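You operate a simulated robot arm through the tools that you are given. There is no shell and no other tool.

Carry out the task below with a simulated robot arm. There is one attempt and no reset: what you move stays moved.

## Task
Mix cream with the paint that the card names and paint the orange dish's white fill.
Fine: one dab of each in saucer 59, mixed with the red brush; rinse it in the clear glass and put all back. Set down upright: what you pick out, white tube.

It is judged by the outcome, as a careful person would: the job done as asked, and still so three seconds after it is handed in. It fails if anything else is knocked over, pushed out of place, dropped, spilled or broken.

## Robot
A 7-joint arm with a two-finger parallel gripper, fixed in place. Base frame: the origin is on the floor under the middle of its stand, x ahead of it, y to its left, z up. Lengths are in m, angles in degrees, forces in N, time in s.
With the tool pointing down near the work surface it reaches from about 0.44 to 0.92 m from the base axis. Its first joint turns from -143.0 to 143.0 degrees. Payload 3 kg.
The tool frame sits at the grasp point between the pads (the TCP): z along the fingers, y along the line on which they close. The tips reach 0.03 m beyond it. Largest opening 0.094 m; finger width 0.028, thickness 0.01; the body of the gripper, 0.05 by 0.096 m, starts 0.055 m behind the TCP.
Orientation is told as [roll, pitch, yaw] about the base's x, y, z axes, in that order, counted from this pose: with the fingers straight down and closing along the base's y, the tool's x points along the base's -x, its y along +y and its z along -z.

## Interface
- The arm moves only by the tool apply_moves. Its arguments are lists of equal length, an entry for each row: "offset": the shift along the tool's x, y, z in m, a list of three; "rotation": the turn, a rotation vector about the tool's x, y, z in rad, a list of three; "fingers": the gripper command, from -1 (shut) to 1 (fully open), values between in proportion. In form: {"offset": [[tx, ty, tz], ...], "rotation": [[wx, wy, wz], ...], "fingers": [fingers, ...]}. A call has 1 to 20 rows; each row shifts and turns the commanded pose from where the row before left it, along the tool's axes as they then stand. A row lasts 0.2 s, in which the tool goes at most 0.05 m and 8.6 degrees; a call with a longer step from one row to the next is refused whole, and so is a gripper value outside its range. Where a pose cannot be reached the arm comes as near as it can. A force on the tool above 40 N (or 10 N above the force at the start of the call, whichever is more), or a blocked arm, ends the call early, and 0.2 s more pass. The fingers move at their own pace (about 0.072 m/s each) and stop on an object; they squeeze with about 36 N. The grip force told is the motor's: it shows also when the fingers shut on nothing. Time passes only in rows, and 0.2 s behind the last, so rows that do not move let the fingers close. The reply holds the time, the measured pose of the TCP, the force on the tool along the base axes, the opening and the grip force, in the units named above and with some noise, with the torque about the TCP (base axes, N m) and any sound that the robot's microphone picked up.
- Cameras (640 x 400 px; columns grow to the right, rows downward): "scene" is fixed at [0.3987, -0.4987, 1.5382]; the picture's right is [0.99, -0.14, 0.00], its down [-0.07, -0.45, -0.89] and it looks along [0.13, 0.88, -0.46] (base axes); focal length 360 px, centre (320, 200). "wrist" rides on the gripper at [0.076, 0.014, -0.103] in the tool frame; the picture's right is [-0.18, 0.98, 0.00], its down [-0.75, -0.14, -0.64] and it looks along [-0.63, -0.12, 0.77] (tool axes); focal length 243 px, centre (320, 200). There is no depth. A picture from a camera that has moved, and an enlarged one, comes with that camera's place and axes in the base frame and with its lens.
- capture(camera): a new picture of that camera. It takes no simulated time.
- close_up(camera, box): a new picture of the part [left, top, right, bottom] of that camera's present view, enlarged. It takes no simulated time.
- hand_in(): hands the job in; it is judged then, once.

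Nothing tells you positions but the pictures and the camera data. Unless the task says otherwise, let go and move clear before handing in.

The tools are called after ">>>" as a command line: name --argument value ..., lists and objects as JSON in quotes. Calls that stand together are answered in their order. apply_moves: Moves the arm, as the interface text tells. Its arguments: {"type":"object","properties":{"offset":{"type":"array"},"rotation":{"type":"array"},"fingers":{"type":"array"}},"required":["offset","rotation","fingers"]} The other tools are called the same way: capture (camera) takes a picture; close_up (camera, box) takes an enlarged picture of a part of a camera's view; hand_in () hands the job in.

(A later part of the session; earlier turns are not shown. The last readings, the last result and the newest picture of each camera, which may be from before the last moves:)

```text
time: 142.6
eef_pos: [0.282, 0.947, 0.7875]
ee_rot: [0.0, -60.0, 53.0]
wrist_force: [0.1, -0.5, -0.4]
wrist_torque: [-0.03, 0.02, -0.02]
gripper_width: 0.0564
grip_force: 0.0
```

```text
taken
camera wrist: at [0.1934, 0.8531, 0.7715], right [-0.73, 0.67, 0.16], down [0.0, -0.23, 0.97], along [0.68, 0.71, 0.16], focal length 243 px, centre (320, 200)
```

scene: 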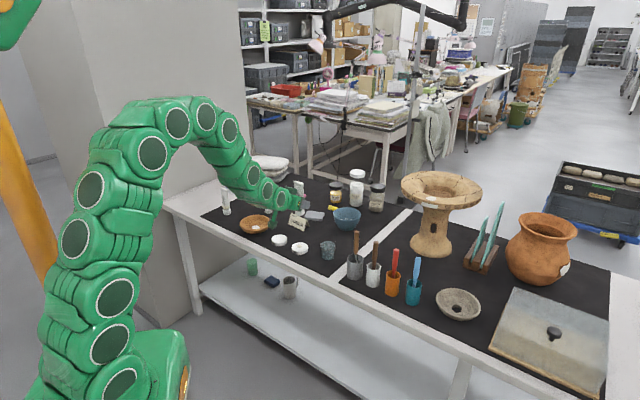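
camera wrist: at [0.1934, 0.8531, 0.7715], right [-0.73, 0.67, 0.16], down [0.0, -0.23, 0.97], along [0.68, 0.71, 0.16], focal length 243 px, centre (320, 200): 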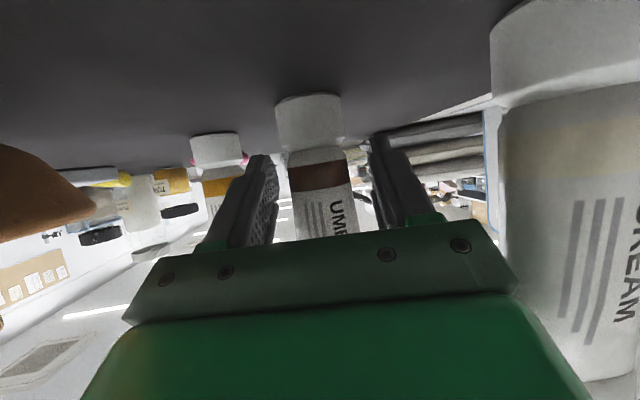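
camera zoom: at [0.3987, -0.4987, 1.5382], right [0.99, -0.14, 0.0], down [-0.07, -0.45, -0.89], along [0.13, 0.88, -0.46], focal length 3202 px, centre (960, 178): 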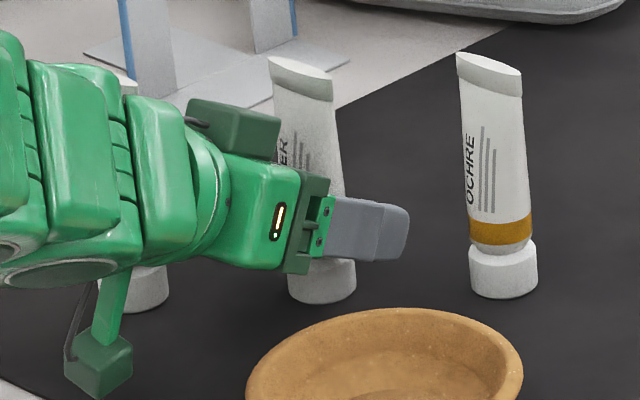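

The umber tube is back upright on its spot. I'll back straight out, rise, and turn the tool to point down for the brush.

>>> apply_moves --offset '[[0, 0, -0.016], [0, 0, -0.028], [0, 0, -0.03], [0, 0, -0.03], [0, 0, -0.03], [-0.026, 0, -0.015], [-0.026, 0, -0.015], [-0.026, 0, -0.015], [-0.026, 0, -0.015], [0, 0, 0], [0, 0, 0], [0, 0, 0], [0, 0, 0], [0, 0, 0], [0, 0, 0], [0, 0, 0], [0, 0, 0]]' --rotation '[[0, 0, 0], [0, 0, 0], [0, 0, 0], [0, 0, 0], [0, 0, 0], [0, 0, 0], [0, 0, 0], [0, 0, 0], [0, 0, 0], [0, 0.1496, 0], [0, 0.1496, 0], [0, 0.1496, 0], [0, 0.1496, 0], [0, 0.1496, 0], [0, 0.1496, 0], [0, 0.1496, 0], [0, 0, 0]]' --fingers '[0.25, 0.25, 0.25, 0.25, 0.25, 0.4, 0.4, 0.4, 0.4, 0.4, 0.4, 0.4, 0.4, 0.4, 0.4, 0.4, 0.4]'

>>> capture --camera "scene"

>>> close_up --camera "scene" --box '[212, 180, 284, 225]'

```text
time: 145.9
eef_pos: [0.3522, 0.7731, 0.9785]
ee_rot: [-1.2, -7.9, 44.3]
wrist_force: [-0.4, -0.3, -0.7]
wrist_torque: [0.01, 0.03, 0.01]
gripper_width: 0.066
grip_force: 0.1
out of reach, approached as far as the arm can: row 15, 16
stopped in row 16: the arm was blocked; the commanded pose is now the measured one
```

```text
taken
```

scene: 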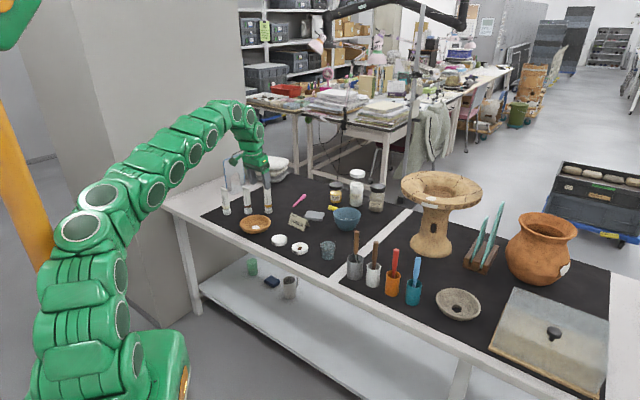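

```text
8.89 times, centred on (248, 202) of scene
camera zoom: at [0.3987, -0.4987, 1.5382], right [0.99, -0.14, 0.0], down [-0.07, -0.45, -0.89], along [0.13, 0.88, -0.46], focal length 3202 px, centre (960, 178)
```

zoom: 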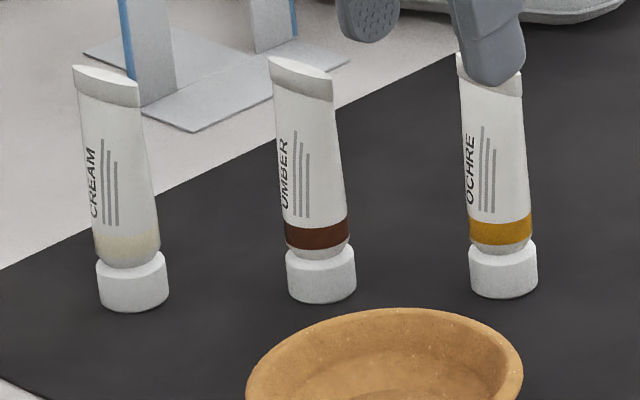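

All tubes are upright and undisturbed; the arm just hit its reach limit while turning. I'll move inward and up to a comfortable pose.

>>> apply_moves --offset '[[0.0102, -0.0326, -0.0158], [0.0102, -0.0326, -0.0158], [0.0102, -0.0326, -0.0158], [0.0102, -0.0326, -0.0158], [0.0102, -0.0326, -0.0158], [0.0102, -0.0326, -0.0158], [0.0102, -0.0326, -0.0158], [0, 0, 0]]' --rotation '[[0, 0, 0], [0, 0, 0], [0, 0, 0], [0, 0, 0], [0, 0, 0], [0, 0, 0], [0, 0, 0], [0, 0, 0]]' --fingers '[0.4, 0.4, 0.4, 0.4, 0.4, 0.4, 0.4, 0.4]'

>>> capture --camera "scene"

```text
time: 147.7
eef_pos: [0.4429, 0.5538, 1.0849]
ee_rot: [-1.2, -8.1, 44.7]
wrist_force: [0.1, -1.1, -0.1]
wrist_torque: [-0.05, 0.03, 0.0]
gripper_width: 0.0657
grip_force: 0.0
```

```text
taken
```

scene: 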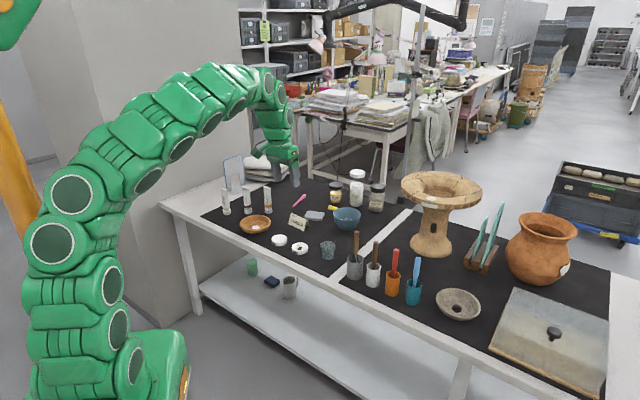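

Safe pose reached. I'll straighten the tool to vertical and move over towards the brushes for a look.

>>> apply_moves --offset '[[0, 0, 0], [0, 0, 0], [0, 0, 0], [0, 0, 0], [0, 0, 0], [0, 0, 0]]' --rotation '[[-0.0209, 0, 0], [0, 0.1414, 0], [0, 0, 0.1146], [0, 0, 0.1146], [0, 0, 0.1146], [0, 0, 0]]' --fingers '[0.2, 0.2, 0.2, 0.2, 0.2, 0.2]'

```text
time: 149.1
eef_pos: [0.4423, 0.5532, 1.0815]
ee_rot: [-0.1, 0.1, 25.0]
wrist_force: [-0.2, 0.1, -0.7]
wrist_torque: [-0.02, 0.0, 0.01]
gripper_width: 0.0563
grip_force: 0.0
```

>>> apply_moves --offset '[[-0.0055, -0.0348, 0], [-0.0055, -0.0348, 0], [-0.0055, -0.0348, 0], [-0.0055, -0.0348, 0], [-0.0055, -0.0348, 0], [-0.0055, -0.0348, 0], [-0.0055, -0.0348, 0], [-0.0055, -0.0348, 0], [-0.0055, -0.0348, 0], [0, 0, 0]]' --rotation '[[0, 0, 0], [0, 0, 0], [0, 0, 0], [0, 0, 0], [0, 0, 0], [0, 0, 0], [0, 0, 0], [0, 0, 0], [0, 0, 0], [0, 0, 0]]' --fingers '[0.2, 0.2, 0.2, 0.2, 0.2, 0.2, 0.2, 0.2, 0.2, 0.2]'

>>> capture --camera "wrist"

>>> close_up --camera "wrist" --box '[200, 20, 440, 170]'

>>> close_up --camera "scene" --box '[365, 235, 445, 310]'

```text
time: 151.3
eef_pos: [0.6221, 0.2935, 1.0824]
ee_rot: [-0.1, 0.1, 25.1]
wrist_force: [0.2, -0.3, -0.6]
wrist_torque: [-0.04, 0.04, 0.01]
gripper_width: 0.0566
grip_force: 0.0
```

```text
taken
camera wrist: at [0.5473, 0.274, 1.183], right [-0.25, 0.97, 0.0], down [0.74, 0.19, 0.64], along [0.62, 0.16, -0.77], focal length 243 px, centre (320, 200)
```

wrist: 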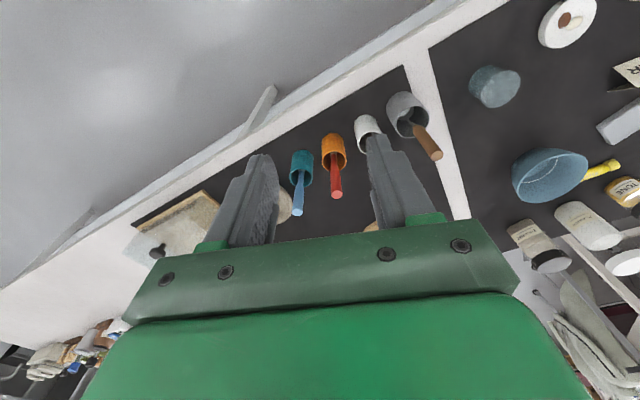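

```text
2.67 times, centred on (320, 95) of wrist
camera zoom: at [0.5473, 0.274, 1.183], right [-0.25, 0.97, 0.0], down [0.74, 0.19, 0.64], along [0.62, 0.16, -0.77], focal length 647 px, centre (320, 480)
```

zoom: 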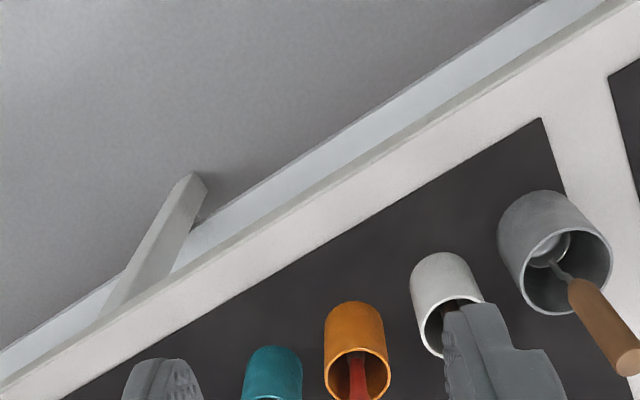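

```text
5.33 times, centred on (405, 272) of scene
camera zoom: at [0.3987, -0.4987, 1.5382], right [0.99, -0.14, 0.0], down [-0.07, -0.45, -0.89], along [0.13, 0.88, -0.46], focal length 1921 px, centre (-133, -187)
```

zoom: 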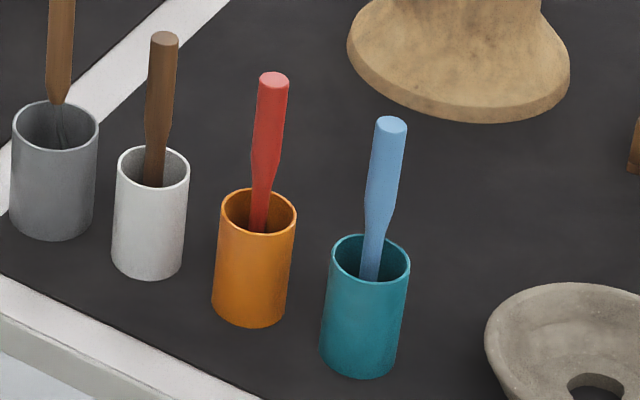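

The red brush stands almost vertically in the orange cup at about (0.754, 0.353), its top near z≈0.907. I'll rotate so the fingers close across the row of cups and hover over it.

>>> apply_moves --offset '[[0, 0, 0], [0, 0, 0], [0, 0, 0], [0, 0, 0], [0, 0, 0], [0, 0, 0], [0, 0, 0], [0, 0, 0], [-0.011, 0.0266, 0.0165], [-0.011, 0.0266, 0.0165], [-0.011, 0.0266, 0.0165], [-0.011, 0.0266, 0.0165], [-0.011, 0.0266, 0.0165], [0, 0, 0]]' --rotation '[[0, 0, 0.1484], [0, 0, 0.1484], [0, 0, 0.1484], [0, 0, 0.1484], [0, 0, 0.1484], [0, 0, 0.1484], [0, 0, 0.1484], [0, 0, 0.1484], [0, 0, 0], [0, 0, 0], [0, 0, 0], [0, 0, 0], [0, 0, 0], [0, 0, 0]]' --fingers '[0.2, 0.2, 0.2, 0.2, 0.2, 0.2, 0.2, 0.2, 0.2, 0.2, 0.2, 0.2, 0.2, 0.2]'

>>> capture --camera "wrist"

>>> close_up --camera "wrist" --box '[220, 80, 420, 240]'

>>> close_up --camera "scene" --box '[340, 180, 460, 310]'

```text
time: 154.3
eef_pos: [0.7513, 0.3503, 0.9983]
ee_rot: [-0.1, 0.0, -42.8]
wrist_force: [-0.2, -0.6, -0.3]
wrist_torque: [0.03, 0.01, -0.03]
gripper_width: 0.0564
grip_force: 0.1
```

```text
taken
camera wrist: at [0.7052, 0.4123, 1.099], right [0.8, 0.59, 0.0], down [0.46, -0.62, 0.64], along [0.38, -0.52, -0.77], focal length 243 px, centre (320, 200)
```

wrist: 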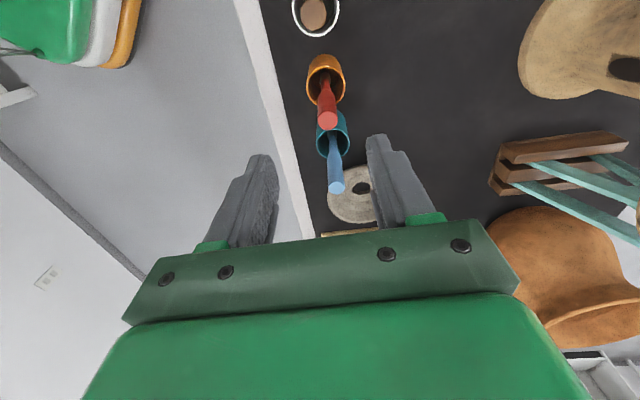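

```text
2.50 times, centred on (320, 160) of wrist
camera zoom: at [0.7052, 0.4123, 1.099], right [0.8, 0.59, 0.0], down [0.46, -0.62, 0.64], along [0.38, -0.52, -0.77], focal length 606 px, centre (320, 300)
```

zoom: 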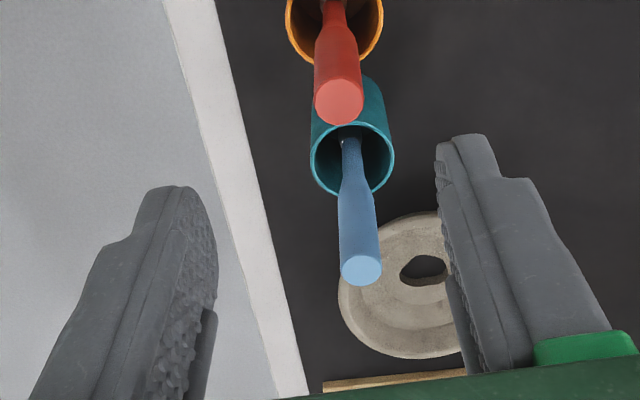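

```text
3.08 times, centred on (400, 245) of scene
camera zoom: at [0.3987, -0.4987, 1.5382], right [0.99, -0.14, 0.0], down [-0.07, -0.45, -0.89], along [0.13, 0.88, -0.46], focal length 1108 px, centre (74, 62)
```

zoom: 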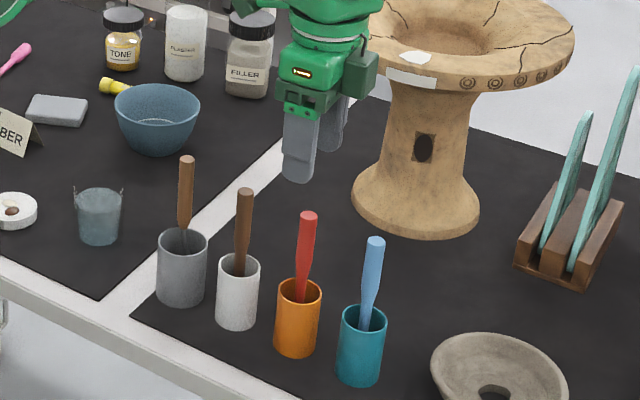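

Lining up 5 mm over and descending around the red handle.

>>> apply_moves --offset '[[0.0005, 0.0028, 0.0], [0.0005, 0.0028, 0.02], [0, 0, 0.035], [0, 0, 0.035], [0, 0, 0.033], [0, 0, 0]]' --rotation '[[0, 0, 0], [0, 0, 0], [0, 0, 0], [0, 0, 0], [0, 0, 0], [0, 0, 0]]' --fingers '[0.1, 0.1, 0.1, 0.1, 0.1, 0.1]'

>>> capture --camera "wrist"

>>> close_up --camera "scene" --box '[355, 215, 445, 310]'

```text
time: 155.7
eef_pos: [0.7475, 0.349, 0.8821]
ee_rot: [-0.1, -0.1, -43.0]
wrist_force: [0.4, -0.2, 0.8]
wrist_torque: [-0.02, 0.0, -0.03]
gripper_width: 0.0514
grip_force: 0.1
out of reach, approached as far as the arm can: row 2
```

```text
taken
camera wrist: at [0.7011, 0.411, 0.9818], right [0.8, 0.59, 0.0], down [0.46, -0.62, 0.64], along [0.38, -0.52, -0.77], focal length 243 px, centre (320, 200)
```

wrist: 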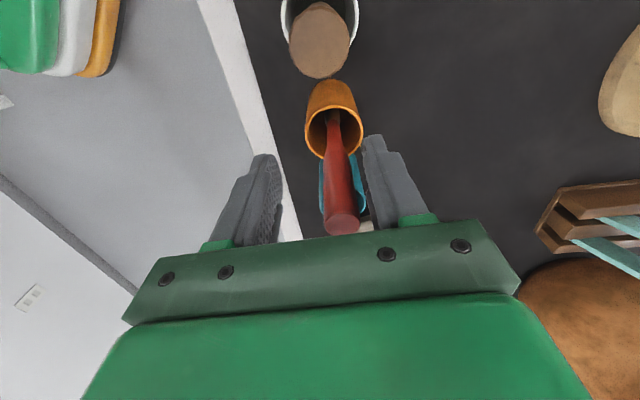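

```text
4.21 times, centred on (400, 262) of scene
camera zoom: at [0.3987, -0.4987, 1.5382], right [0.99, -0.14, 0.0], down [-0.07, -0.45, -0.89], along [0.13, 0.88, -0.46], focal length 1517 px, centre (-17, -63)
```

zoom: 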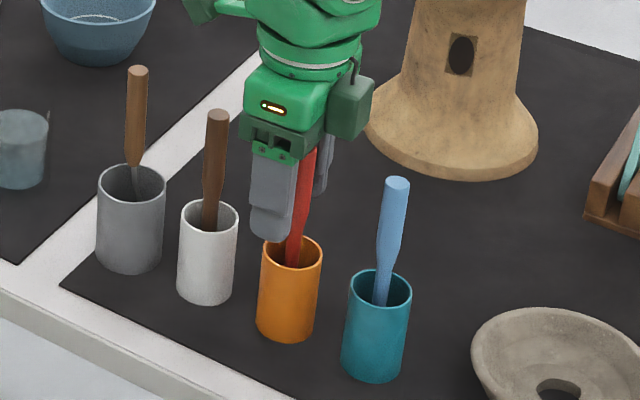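

The reach limit cut my sideways shift; the handle sits nearer the right finger. Shifting 9 mm over before closing.

>>> apply_moves --offset '[[-0.0006, 0.0048, 0.002], [-0.0006, 0.0047, 0.003], [0, 0, 0]]' --rotation '[[0, 0, 0], [0, 0, 0], [0, 0, 0]]' --fingers '[0.1, 0.1, 0.1]'

>>> close_up --camera "wrist" --box '[220, 60, 440, 240]'

```text
time: 156.5
eef_pos: [0.7504, 0.3485, 0.8794]
ee_rot: [-0.1, -0.1, -43.0]
wrist_force: [0.2, 0.5, 0.2]
wrist_torque: [0.01, -0.03, 0.02]
gripper_width: 0.0518
grip_force: 0.0
out of reach, approached as far as the arm can: row 1, 2
```

```text
2.22 times, centred on (330, 150) of wrist
camera zoom: at [0.7047, 0.4115, 0.9805], right [0.8, 0.59, 0.0], down [0.46, -0.62, 0.64], along [0.38, -0.52, -0.77], focal length 539 px, centre (298, 311)
```

zoom: 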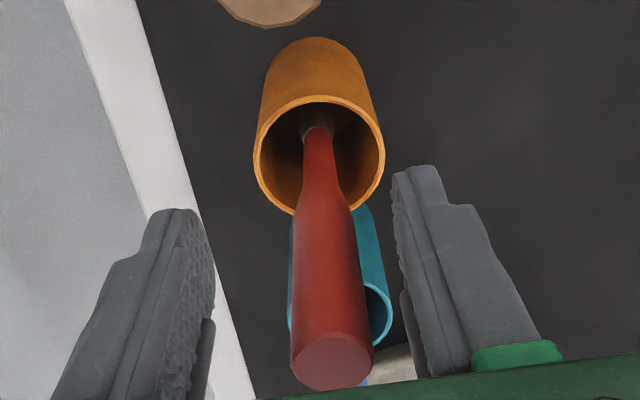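

The handle is between the fingers, a few millimetres off-centre. Closing gently so the brush centres itself in its roomy cup.

>>> apply_moves --offset '[[0, 0, 0], [0, 0, 0], [0, 0, 0], [0, 0, 0], [0, 0, 0], [0, 0, 0]]' --rotation '[[0, 0, 0], [0, 0, 0], [0, 0, 0], [0, 0, 0], [0, 0, 0], [0, 0, 0]]' --fingers '[-0.1, -0.25, -0.4, -0.55, -0.7, -0.8]'

>>> close_up --camera "wrist" --box '[220, 60, 440, 240]'

>>> close_up --camera "scene" --box '[355, 215, 445, 310]'

```text
time: 157.9
eef_pos: [0.752, 0.3484, 0.8798]
ee_rot: [-0.2, -0.1, -43.1]
wrist_force: [0.1, 0.1, -0.1]
wrist_torque: [0.04, 0.0, 0.03]
gripper_width: 0.0151
grip_force: 36.6
```

```text
2.22 times, centred on (330, 150) of wrist
camera zoom: at [0.7048, 0.4114, 0.9805], right [0.8, 0.59, 0.0], down [0.46, -0.61, 0.64], along [0.38, -0.52, -0.77], focal length 539 px, centre (298, 311)
```

zoom: 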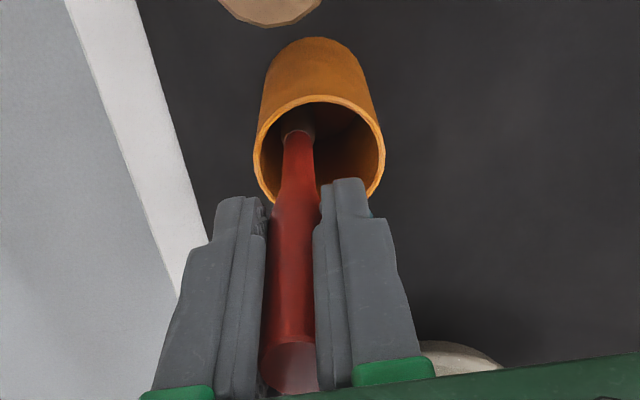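

```text
4.21 times, centred on (400, 262) of scene
camera zoom: at [0.3987, -0.4987, 1.5382], right [0.99, -0.14, 0.0], down [-0.07, -0.45, -0.89], along [0.13, 0.88, -0.46], focal length 1517 px, centre (-17, -63)
```

zoom: 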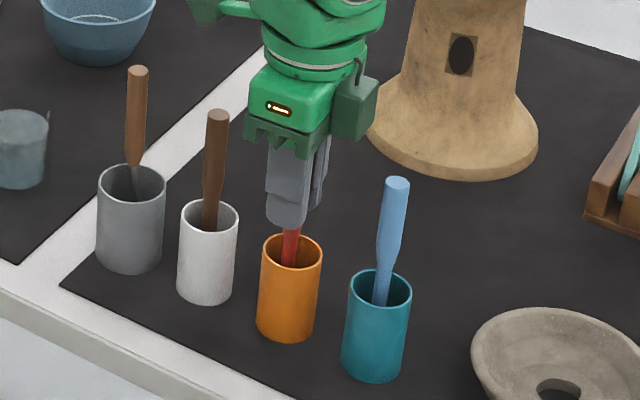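

The brush is held upright and the cup hasn't moved. Lifting straight up.

>>> apply_moves --offset '[[0, 0, -0.015], [0, 0, -0.025], [0, 0, -0.025], [0, 0, 0]]' --rotation '[[0, 0, 0], [0, 0, 0], [0, 0, 0], [0, 0, 0]]' --fingers '[-0.8, -0.8, -0.8, -0.8]'

>>> close_up --camera "scene" --box '[355, 195, 445, 310]'

```text
time: 158.9
eef_pos: [0.7518, 0.3502, 0.9447]
ee_rot: [-0.1, 0.0, -42.8]
wrist_force: [0.3, 0.4, 0.0]
wrist_torque: [0.02, -0.01, 0.01]
gripper_width: 0.0153
grip_force: 36.1
```

```text
3.48 times, centred on (400, 252) of scene
camera zoom: at [0.3987, -0.4987, 1.5382], right [0.99, -0.14, 0.0], down [-0.07, -0.45, -0.89], along [0.13, 0.88, -0.46], focal length 1253 px, centre (42, 17)
```

zoom: 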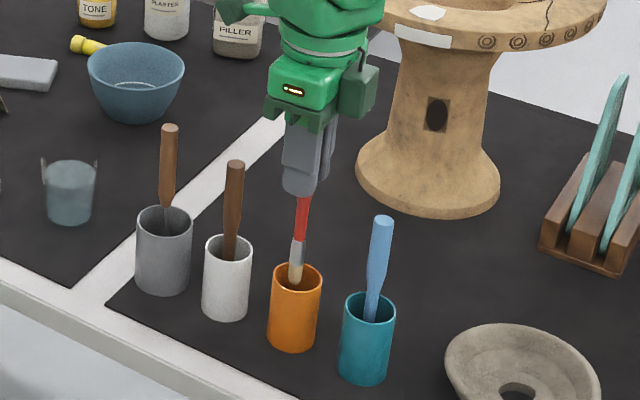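

>>> apply_moves --offset '[[0, 0, -0.025], [0, 0, -0.025], [0, 0, 0]]' --rotation '[[0, 0, 0], [0, 0, 0], [0, 0, 0]]' --fingers '[-0.8, -0.8, -0.8]'

>>> close_up --camera "scene" --box '[355, 175, 445, 300]'

>>> capture --camera "wrist"

```text
time: 159.7
eef_pos: [0.7513, 0.3505, 0.9939]
ee_rot: [-0.2, 0.0, -42.9]
wrist_force: [-0.4, 0.6, -0.7]
wrist_torque: [0.0, 0.0, 0.02]
gripper_width: 0.015
grip_force: 36.1
```

```text
3.20 times, centred on (400, 238) of scene
camera zoom: at [0.3987, -0.4987, 1.5382], right [0.99, -0.14, 0.0], down [-0.07, -0.45, -0.89], along [0.13, 0.88, -0.46], focal length 1153 px, centre (64, 80)
```

zoom: 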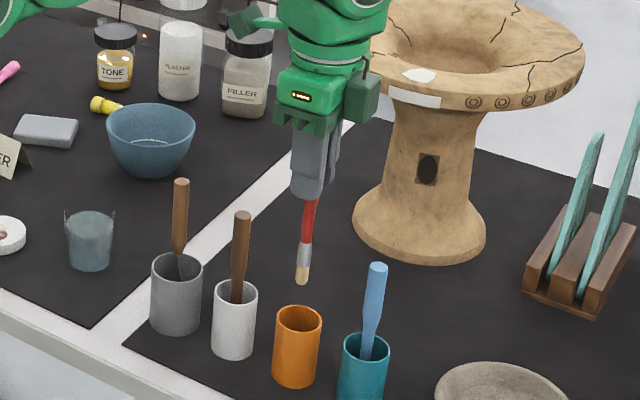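

```text
taken
camera wrist: at [0.7057, 0.412, 1.0947], right [0.8, 0.59, 0.0], down [0.46, -0.62, 0.64], along [0.38, -0.52, -0.77], focal length 243 px, centre (320, 200)
```

wrist: 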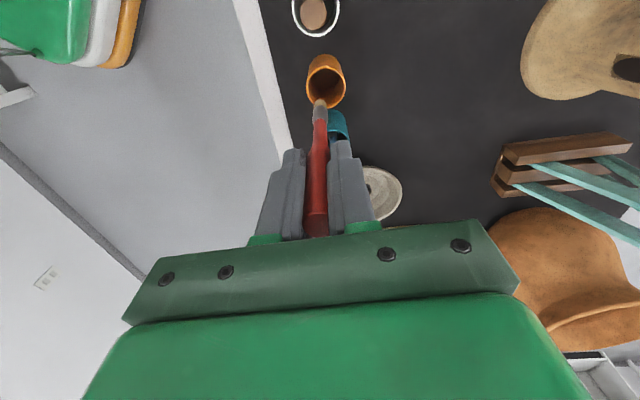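

The brush is out; its tip hangs about 13.5 cm below the grasp point. I'll first move inward, away from the other brushes, and then along to the saucer side and turn the wrist.

>>> apply_moves --offset '[[0.0108, -0.0329, 0], [0.0108, -0.0329, 0], [0.0108, -0.0329, 0], [0.0341, 0, -0.0038], [0.0341, 0, -0.0038], [0.0341, 0, -0.0038], [0.0341, 0, -0.0038], [0.0341, 0, -0.0038], [0.0341, 0, -0.0038], [0.0341, 0, -0.0038], [0.0341, 0, -0.0038], [0, 0, 0]]' --rotation '[[0, 0, 0], [0, 0, 0], [0, 0, 0], [0, 0, 0], [0, 0, 0], [0, 0, 0], [0, 0, 0], [0, 0, 0], [0, 0, 0], [0, 0, 0], [0, 0, 0], [0, 0, 0]]' --fingers '[-0.8, -0.8, -0.8, -0.8, -0.8, -0.8, -0.8, -0.8, -0.8, -0.8, -0.8, -0.8]'

>>> apply_moves --offset '[[0, 0, 0], [0, 0, 0], [0, 0, 0], [0, 0, 0], [0, 0, 0], [0, 0, 0], [0, 0, 0], [0, 0, 0], [0, 0, 0], [0, 0, 0], [0, 0, 0], [0, 0, 0], [0, 0, 0]]' --rotation '[[0, 0, -0.1382], [0, 0, -0.1382], [0, 0, -0.1382], [0, 0, -0.1382], [0, 0, -0.1382], [0, 0, -0.1382], [0, 0, -0.1382], [0, 0, -0.1382], [0, 0, -0.1382], [0, 0, -0.1382], [0, 0, -0.1382], [0, 0, -0.1382], [0, 0, 0]]' --fingers '[-0.8, -0.8, -0.8, -0.8, -0.8, -0.8, -0.8, -0.8, -0.8, -0.8, -0.8, -0.8, -0.8]'

>>> capture --camera "wrist"

>>> capture --camera "scene"

```text
time: 162.3
eef_pos: [0.4595, 0.4873, 1.0294]
ee_rot: [-0.2, 0.0, -43.0]
wrist_force: [0.1, 0.1, -0.4]
wrist_torque: [0.0, 0.03, -0.01]
gripper_width: 0.0152
grip_force: 35.9
```

```text
time: 165.1
eef_pos: [0.4617, 0.4847, 1.026]
ee_rot: [0.0, 0.1, 52.2]
wrist_force: [0.3, 0.1, -0.8]
wrist_torque: [-0.01, -0.02, 0.02]
gripper_width: 0.0152
grip_force: 35.8
```

```text
taken
camera wrist: at [0.4034, 0.4331, 1.1268], right [-0.66, 0.75, 0.0], down [0.57, 0.51, 0.64], along [0.48, 0.42, -0.77], focal length 243 px, centre (320, 200)
```

wrist: 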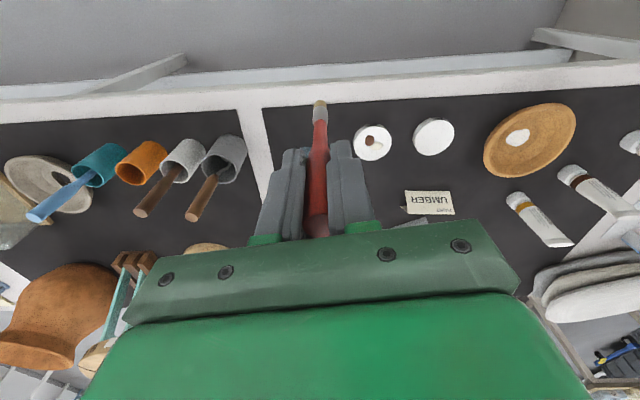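

```text
taken
```

scene: 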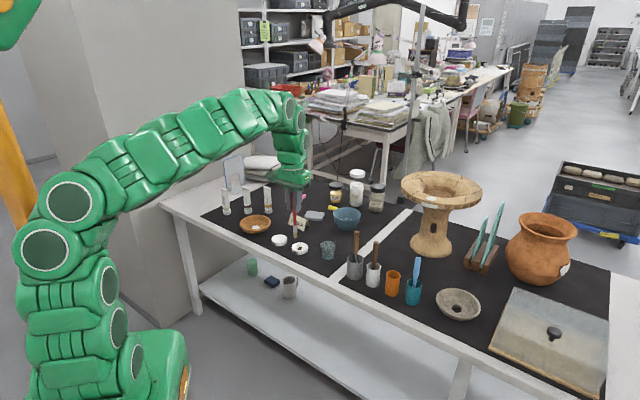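

A great view of saucer 59 with both dabs, the dish, and the brush tip. I'll enlarge to measure them.

>>> close_up --camera "wrist" --box '[300, 80, 460, 180]'

>>> close_up --camera "wrist" --box '[450, 80, 610, 180]'

```text
4.00 times, centred on (380, 130) of wrist
camera zoom: at [0.4034, 0.4331, 1.1268], right [-0.66, 0.75, 0.0], down [0.57, 0.51, 0.64], along [0.48, 0.42, -0.77], focal length 970 px, centre (80, 480)
```

zoom: 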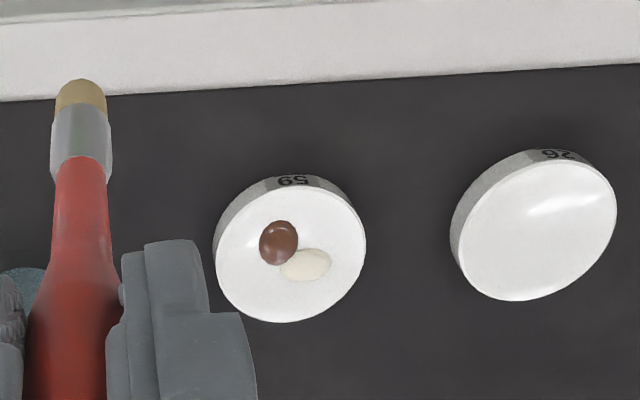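

```text
4.00 times, centred on (530, 130) of wrist
camera zoom: at [0.4034, 0.4331, 1.1268], right [-0.66, 0.75, 0.0], down [0.57, 0.51, 0.64], along [0.48, 0.42, -0.77], focal length 970 px, centre (-520, 480)
```

zoom: 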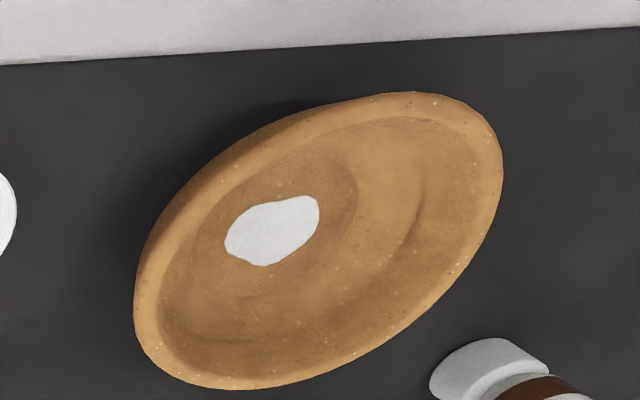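

Dabs are at about umber (0.484, 0.614) and cream (0.483, 0.630). Moving the brush over the saucer, tip about 4 cm above.

>>> apply_moves --offset '[[-0.0307, 0.0163, 0.01], [-0.0307, 0.0163, 0.022], [-0.0307, 0.0163, 0.032], [-0.0307, 0.0163, 0.032], [0, 0, 0]]' --rotation '[[0, 0, 0], [0, 0, 0], [0, 0, 0], [0, 0, 0], [0, 0, 0]]' --fingers '[-0.8, -0.8, -0.8, -0.8, -0.8]'

>>> close_up --camera "wrist" --box '[240, 40, 400, 140]'

>>> close_up --camera "scene" --box '[260, 190, 340, 260]'

```text
time: 166.3
eef_pos: [0.4526, 0.5872, 0.8765]
ee_rot: [-0.5, -0.2, 51.3]
wrist_force: [-0.1, -0.4, 0.2]
wrist_torque: [0.01, 0.02, -0.03]
gripper_width: 0.015
grip_force: 36.2
out of reach, approached as far as the arm can: row 1, 2, 3, 4
```

```text
4.00 times, centred on (320, 90) of wrist
camera zoom: at [0.3921, 0.537, 0.9786], right [-0.65, 0.76, -0.01], down [0.57, 0.5, 0.65], along [0.49, 0.42, -0.76], focal length 970 px, centre (320, 640)
```

zoom: 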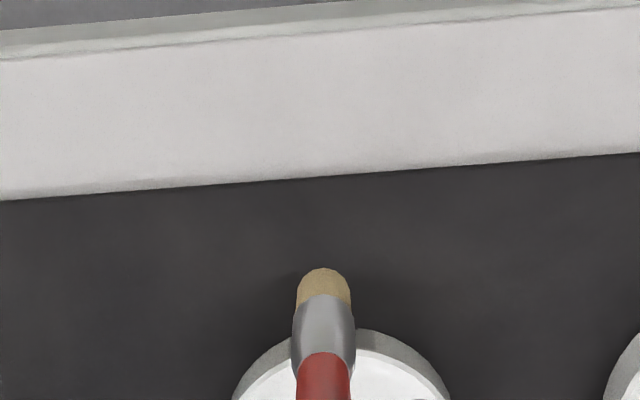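

```text
5.71 times, centred on (300, 225) of scene
camera zoom: at [0.3987, -0.4987, 1.5382], right [0.99, -0.14, 0.0], down [-0.07, -0.45, -0.89], along [0.13, 0.88, -0.46], focal length 2058 px, centre (434, 57)
```

zoom: 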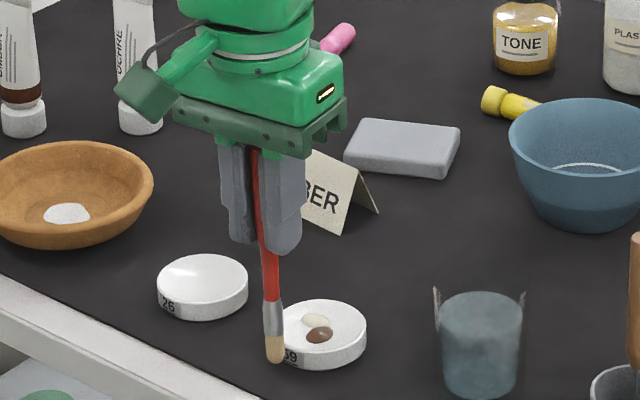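

The arm is up against a joint limit in this wrist orientation, and the brush tip is low beside the saucer. I'll raise it straight up first.

>>> apply_moves --offset '[[0.002, 0, -0.02], [0.004, 0, -0.03], [0, 0, -0.03], [0, 0, -0.03], [0, 0, 0]]' --rotation '[[0, 0, 0], [0, 0, 0], [0, 0, 0], [0, 0, 0], [0, 0, 0]]' --fingers '[-0.8, -0.8, -0.8, -0.8, -0.8]'

>>> capture --camera "scene"

```text
time: 167.5
eef_pos: [0.4437, 0.5791, 0.9853]
ee_rot: [-0.1, 0.1, 52.2]
wrist_force: [-0.1, 0.4, 0.0]
wrist_torque: [-0.01, 0.01, 0.0]
gripper_width: 0.0152
grip_force: 36.3
out of reach, approached as far as the arm can: row 2, 4
```

```text
taken
```

scene: 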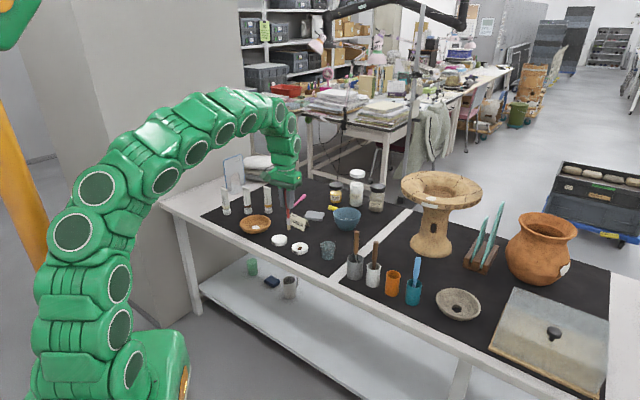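

Safe height again. I'll turn the wrist back by about 50° to get away from the joint limit.

>>> apply_moves --offset '[[0, 0, 0], [0, 0, 0], [0, 0, 0], [0, 0, 0], [0, 0, 0], [0, 0, 0], [0, 0, 0]]' --rotation '[[0, 0, 0.1367], [0, 0, 0.1367], [0, 0, 0.1367], [0, 0, 0.1367], [0, 0, 0.1367], [0, 0, 0.1367], [0, 0, 0]]' --fingers '[-0.8, -0.8, -0.8, -0.8, -0.8, -0.8, -0.8]'

```text
time: 169.1
eef_pos: [0.4478, 0.5799, 0.9851]
ee_rot: [0.0, 0.1, 5.0]
wrist_force: [0.7, -0.1, -1.4]
wrist_torque: [0.02, -0.01, 0.01]
gripper_width: 0.0149
grip_force: 36.2
```

>>> apply_moves --offset '[[-0.0208, 0.019, 0], [-0.0208, 0.019, 0], [0, 0, 0.03], [0, 0, 0.02], [0, 0, 0]]' --rotation '[[0, 0, 0], [0, 0, 0], [0, 0, 0], [0, 0, 0], [0, 0, 0]]' --fingers '[-0.8, -0.8, -0.8, -0.8, -0.8]'

>>> capture --camera "wrist"

>>> close_up --camera "wrist" --box '[240, 40, 400, 140]'

>>> close_up --camera "scene" --box '[260, 190, 340, 260]'

```text
time: 170.3
eef_pos: [0.4835, 0.6197, 0.934]
ee_rot: [-0.1, 0.1, 5.1]
wrist_force: [0.1, -0.4, -0.5]
wrist_torque: [-0.02, 0.0, -0.01]
gripper_width: 0.015
grip_force: 36.2
```

```text
taken
camera wrist: at [0.4061, 0.6266, 1.0356], right [0.1, 1.0, 0.0], down [0.76, -0.07, 0.64], along [0.64, -0.06, -0.77], focal length 243 px, centre (320, 200)
```

wrist: 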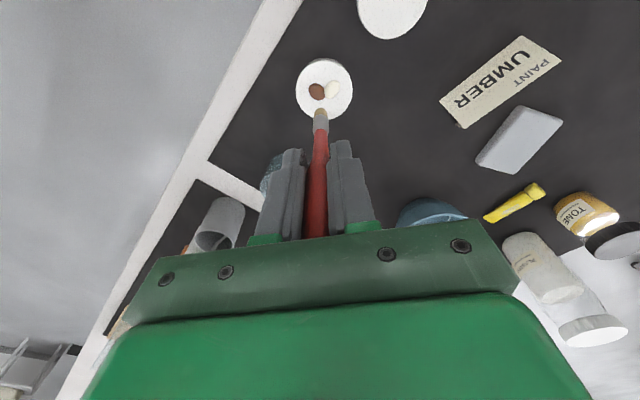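

```text
4.00 times, centred on (320, 90) of wrist
camera zoom: at [0.4061, 0.6266, 1.0356], right [0.1, 1.0, 0.0], down [0.76, -0.07, 0.64], along [0.64, -0.06, -0.77], focal length 970 px, centre (320, 640)
```

zoom: 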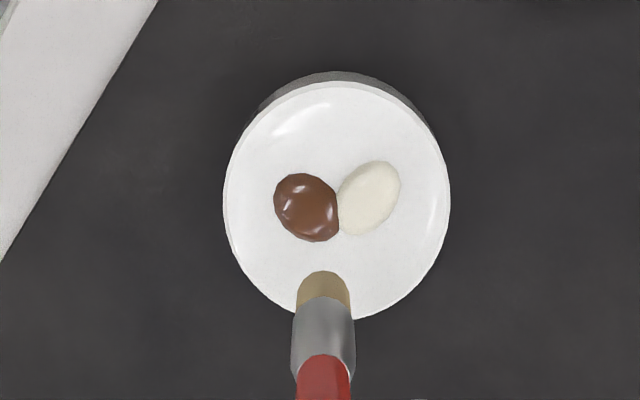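

```text
5.71 times, centred on (300, 225) of scene
camera zoom: at [0.3987, -0.4987, 1.5382], right [0.99, -0.14, 0.0], down [-0.07, -0.45, -0.89], along [0.13, 0.88, -0.46], focal length 2058 px, centre (434, 57)
```

zoom: 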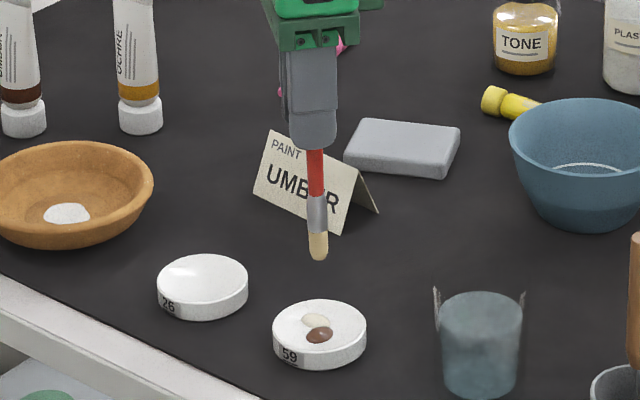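

Now the wrist is comfortable and the view is excellent. The brush is over the saucer; I'll lower it between the two dabs, stepping carefully near the surface.

>>> apply_moves --offset '[[0, 0.0043, 0.015], [0, 0, 0.018], [0, 0, 0.004], [0, 0, 0]]' --rotation '[[0, 0, 0], [0, 0, 0], [0, 0, 0], [0, 0, 0]]' --fingers '[-0.8, -0.8, -0.8, -0.8]'

>>> close_up --camera "wrist" --box '[240, 40, 400, 140]'

>>> close_up --camera "scene" --box '[270, 215, 330, 260]'

```text
time: 171.3
eef_pos: [0.4822, 0.6246, 0.8972]
ee_rot: [-0.1, 0.1, 5.1]
wrist_force: [-0.8, 0.0, -1.2]
wrist_torque: [0.01, 0.04, -0.02]
gripper_width: 0.015
grip_force: 36.1
```

```text
4.00 times, centred on (320, 90) of wrist
camera zoom: at [0.406, 0.6317, 0.9983], right [0.1, 1.0, 0.0], down [0.76, -0.07, 0.64], along [0.64, -0.06, -0.77], focal length 970 px, centre (320, 640)
```

zoom: 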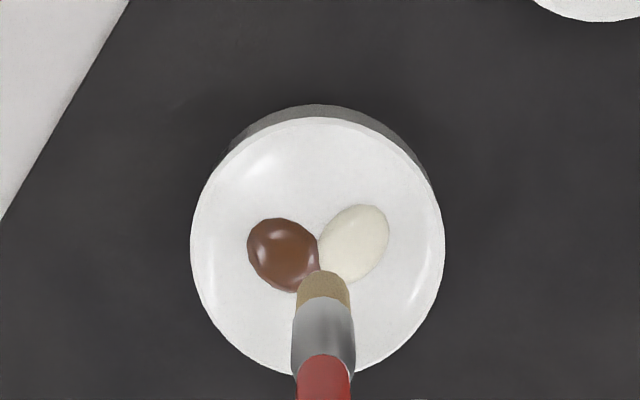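

```text
8.89 times, centred on (300, 238) of scene
camera zoom: at [0.3987, -0.4987, 1.5382], right [0.99, -0.14, 0.0], down [-0.07, -0.45, -0.89], along [0.13, 0.88, -0.46], focal length 3202 px, centre (498, -133)
```

zoom: 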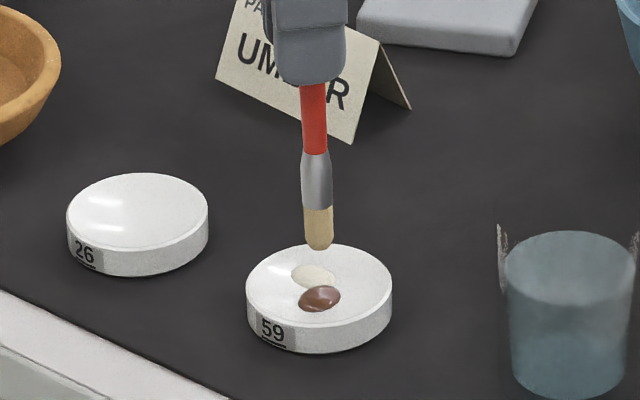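

The brush slid about 2 cm up in the grip earlier, so its tip is now roughly 2 cm above the paint. Lowering further in steps.

>>> apply_moves --offset '[[0, 0, 0.008], [0, 0, 0.006], [0, 0, 0]]' --rotation '[[0, 0, 0], [0, 0, 0], [0, 0, 0]]' --fingers '[-0.8, -0.8, -0.8]'

>>> close_up --camera "scene" --box '[270, 215, 330, 260]'

>>> close_up --camera "wrist" --box '[240, 40, 400, 140]'

```text
time: 172.1
eef_pos: [0.4844, 0.6239, 0.8843]
ee_rot: [-0.1, 0.1, 5.1]
wrist_force: [-1.0, -1.0, 1.1]
wrist_torque: [-0.01, 0.0, 0.03]
gripper_width: 0.0148
grip_force: 36.2
```

```text
8.89 times, centred on (300, 238) of scene
camera zoom: at [0.3987, -0.4987, 1.5382], right [0.99, -0.14, 0.0], down [-0.07, -0.45, -0.89], along [0.13, 0.88, -0.46], focal length 3202 px, centre (498, -133)
```

zoom: 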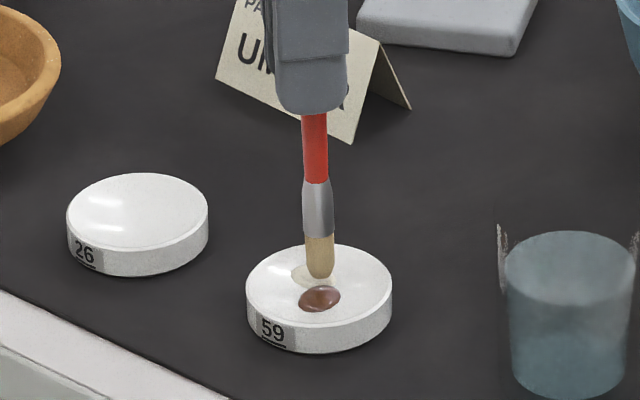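

```text
4.00 times, centred on (320, 90) of wrist
camera zoom: at [0.4061, 0.631, 0.9845], right [0.1, 1.0, 0.0], down [0.76, -0.07, 0.64], along [0.64, -0.06, -0.77], focal length 970 px, centre (320, 640)
```

zoom: 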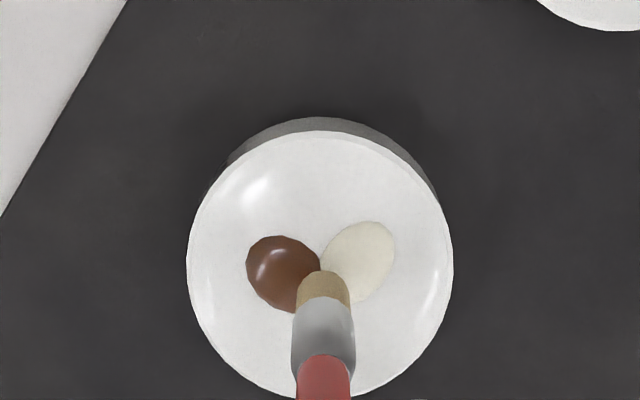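

>>> apply_moves --offset '[[0, 0, 0.004], [0, 0, 0]]' --rotation '[[0, 0, 0], [0, 0, 0]]' --fingers '[-0.8, -0.8]'

>>> apply_moves --offset '[[0, 0, 0.0015], [0, 0, 0]]' --rotation '[[0, 0, 0], [0, 0, 0]]' --fingers '[-0.8, -0.8]'

>>> close_up --camera "scene" --box '[270, 215, 330, 260]'

```text
time: 172.7
eef_pos: [0.483, 0.6242, 0.8794]
ee_rot: [-0.1, 0.1, 5.1]
wrist_force: [-0.5, 0.0, 0.3]
wrist_torque: [0.0, -0.04, 0.03]
gripper_width: 0.0152
grip_force: 36.1
```

```text
time: 173.3
eef_pos: [0.4838, 0.6246, 0.8771]
ee_rot: [-0.1, 0.1, 5.2]
wrist_force: [0.3, 0.1, -0.2]
wrist_torque: [-0.04, 0.0, -0.01]
gripper_width: 0.0149
grip_force: 36.2
```

```text
8.89 times, centred on (300, 238) of scene
camera zoom: at [0.3987, -0.4987, 1.5382], right [0.99, -0.14, 0.0], down [-0.07, -0.45, -0.89], along [0.13, 0.88, -0.46], focal length 3202 px, centre (498, -133)
```

zoom: 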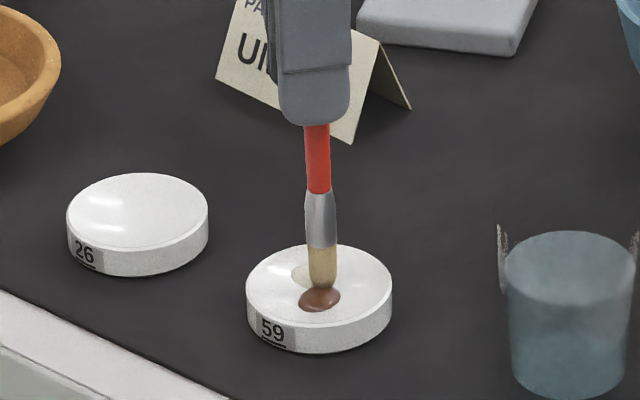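

The tip is in the paint with almost no force. Stirring in two small circles across both dabs.

>>> apply_moves --offset '[[0, 0.004, 0.001], [0, 0.004, 0], [0.0057, -0.0023, 0], [0.0023, -0.0057, 0], [-0.0023, -0.0057, 0], [-0.0057, -0.0023, 0], [-0.0057, 0.0023, 0], [-0.0023, 0.0057, 0], [0.0023, 0.0057, 0], [0.0057, 0.0023, 0], [0.0057, -0.0023, 0], [0.0023, -0.0057, 0], [-0.0023, -0.0057, 0], [-0.0057, -0.0023, 0], [-0.0057, 0.0023, 0], [-0.0023, 0.0057, 0], [0.0023, 0.0057, 0], [0.0057, 0.0023, 0], [0, -0.008, 0], [0, 0, 0]]' --rotation '[[0, 0, 0], [0, 0, 0], [0, 0, 0], [0, 0, 0], [0, 0, 0], [0, 0, 0], [0, 0, 0], [0, 0, 0], [0, 0, 0], [0, 0, 0], [0, 0, 0], [0, 0, 0], [0, 0, 0], [0, 0, 0], [0, 0, 0], [0, 0, 0], [0, 0, 0], [0, 0, 0], [0, 0, 0], [0, 0, 0]]' --fingers '[-0.8, -0.8, -0.8, -0.8, -0.8, -0.8, -0.8, -0.8, -0.8, -0.8, -0.8, -0.8, -0.8, -0.8, -0.8, -0.8, -0.8, -0.8, -0.8, -0.8]'

>>> close_up --camera "scene" --box '[270, 215, 330, 260]'

>>> close_up --camera "wrist" --box '[240, 40, 400, 140]'

```text
time: 177.5
eef_pos: [0.4843, 0.6254, 0.8772]
ee_rot: [-0.1, 0.0, 5.1]
wrist_force: [-0.1, 0.5, 0.8]
wrist_torque: [0.02, 0.02, 0.0]
gripper_width: 0.0152
grip_force: 36.3
```

```text
8.89 times, centred on (300, 238) of scene
camera zoom: at [0.3987, -0.4987, 1.5382], right [0.99, -0.14, 0.0], down [-0.07, -0.45, -0.89], along [0.13, 0.88, -0.46], focal length 3202 px, centre (498, -133)
```

zoom: 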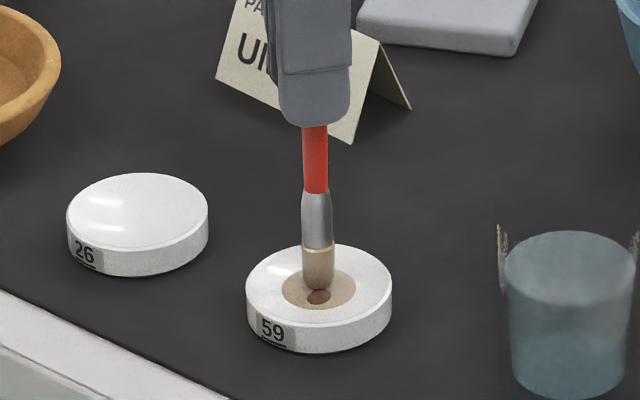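

```text
4.00 times, centred on (320, 90) of wrist
camera zoom: at [0.4073, 0.6327, 0.9777], right [0.1, 1.0, 0.0], down [0.76, -0.07, 0.64], along [0.64, -0.06, -0.77], focal length 970 px, centre (320, 640)
```

zoom: 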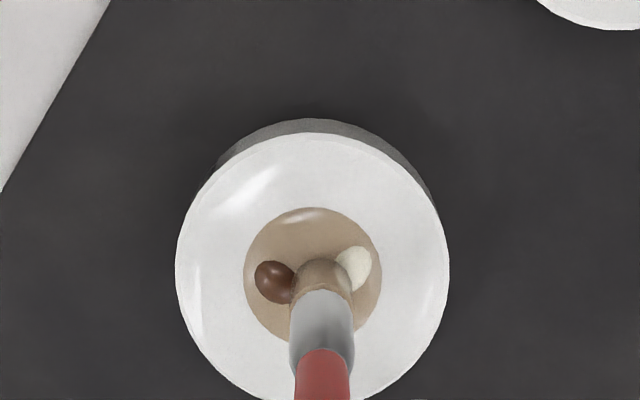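

The mix is forming: a tan pool with small remnants of both dabs. A couple more stirring rounds.

>>> apply_moves --offset '[[0, 0.008, 0], [0.0057, -0.0023, 0], [0.0023, -0.0057, 0], [-0.0023, -0.0057, 0], [-0.0057, -0.0023, 0], [-0.0057, 0.0023, 0], [-0.0023, 0.0057, 0], [0.0023, 0.0057, 0], [0.0057, 0.0023, 0], [0.0057, -0.0023, 0], [0.0023, -0.0057, 0], [-0.0023, -0.0057, 0], [-0.0057, -0.0023, 0], [-0.0057, 0.0023, 0], [-0.0023, 0.0057, 0], [0.0023, 0.0057, 0], [0.0057, 0.0023, 0], [0, -0.008, 0], [0, 0, 0]]' --rotation '[[0, 0, 0], [0, 0, 0], [0, 0, 0], [0, 0, 0], [0, 0, 0], [0, 0, 0], [0, 0, 0], [0, 0, 0], [0, 0, 0], [0, 0, 0], [0, 0, 0], [0, 0, 0], [0, 0, 0], [0, 0, 0], [0, 0, 0], [0, 0, 0], [0, 0, 0], [0, 0, 0], [0, 0, 0]]' --fingers '[-0.8, -0.8, -0.8, -0.8, -0.8, -0.8, -0.8, -0.8, -0.8, -0.8, -0.8, -0.8, -0.8, -0.8, -0.8, -0.8, -0.8, -0.8, -0.8]'

>>> close_up --camera "wrist" --box '[240, 40, 400, 140]'

>>> close_up --camera "scene" --box '[270, 215, 330, 260]'

```text
time: 181.5
eef_pos: [0.4846, 0.6243, 0.8763]
ee_rot: [-0.1, 0.1, 5.2]
wrist_force: [-0.4, -0.5, -1.0]
wrist_torque: [0.02, 0.01, -0.01]
gripper_width: 0.0154
grip_force: 35.9
```

```text
4.00 times, centred on (320, 90) of wrist
camera zoom: at [0.4076, 0.6302, 0.9781], right [0.1, 1.0, 0.0], down [0.76, -0.07, 0.64], along [0.64, -0.06, -0.77], focal length 970 px, centre (320, 640)
```

zoom: 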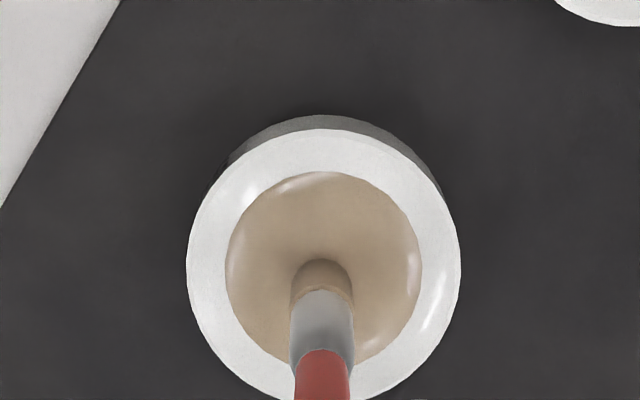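

```text
8.89 times, centred on (300, 238) of scene
camera zoom: at [0.3987, -0.4987, 1.5382], right [0.99, -0.14, 0.0], down [-0.07, -0.45, -0.89], along [0.13, 0.88, -0.46], focal length 3202 px, centre (498, -133)
```

zoom: 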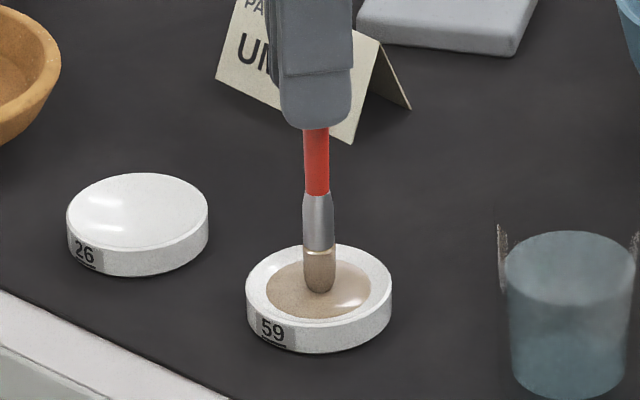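

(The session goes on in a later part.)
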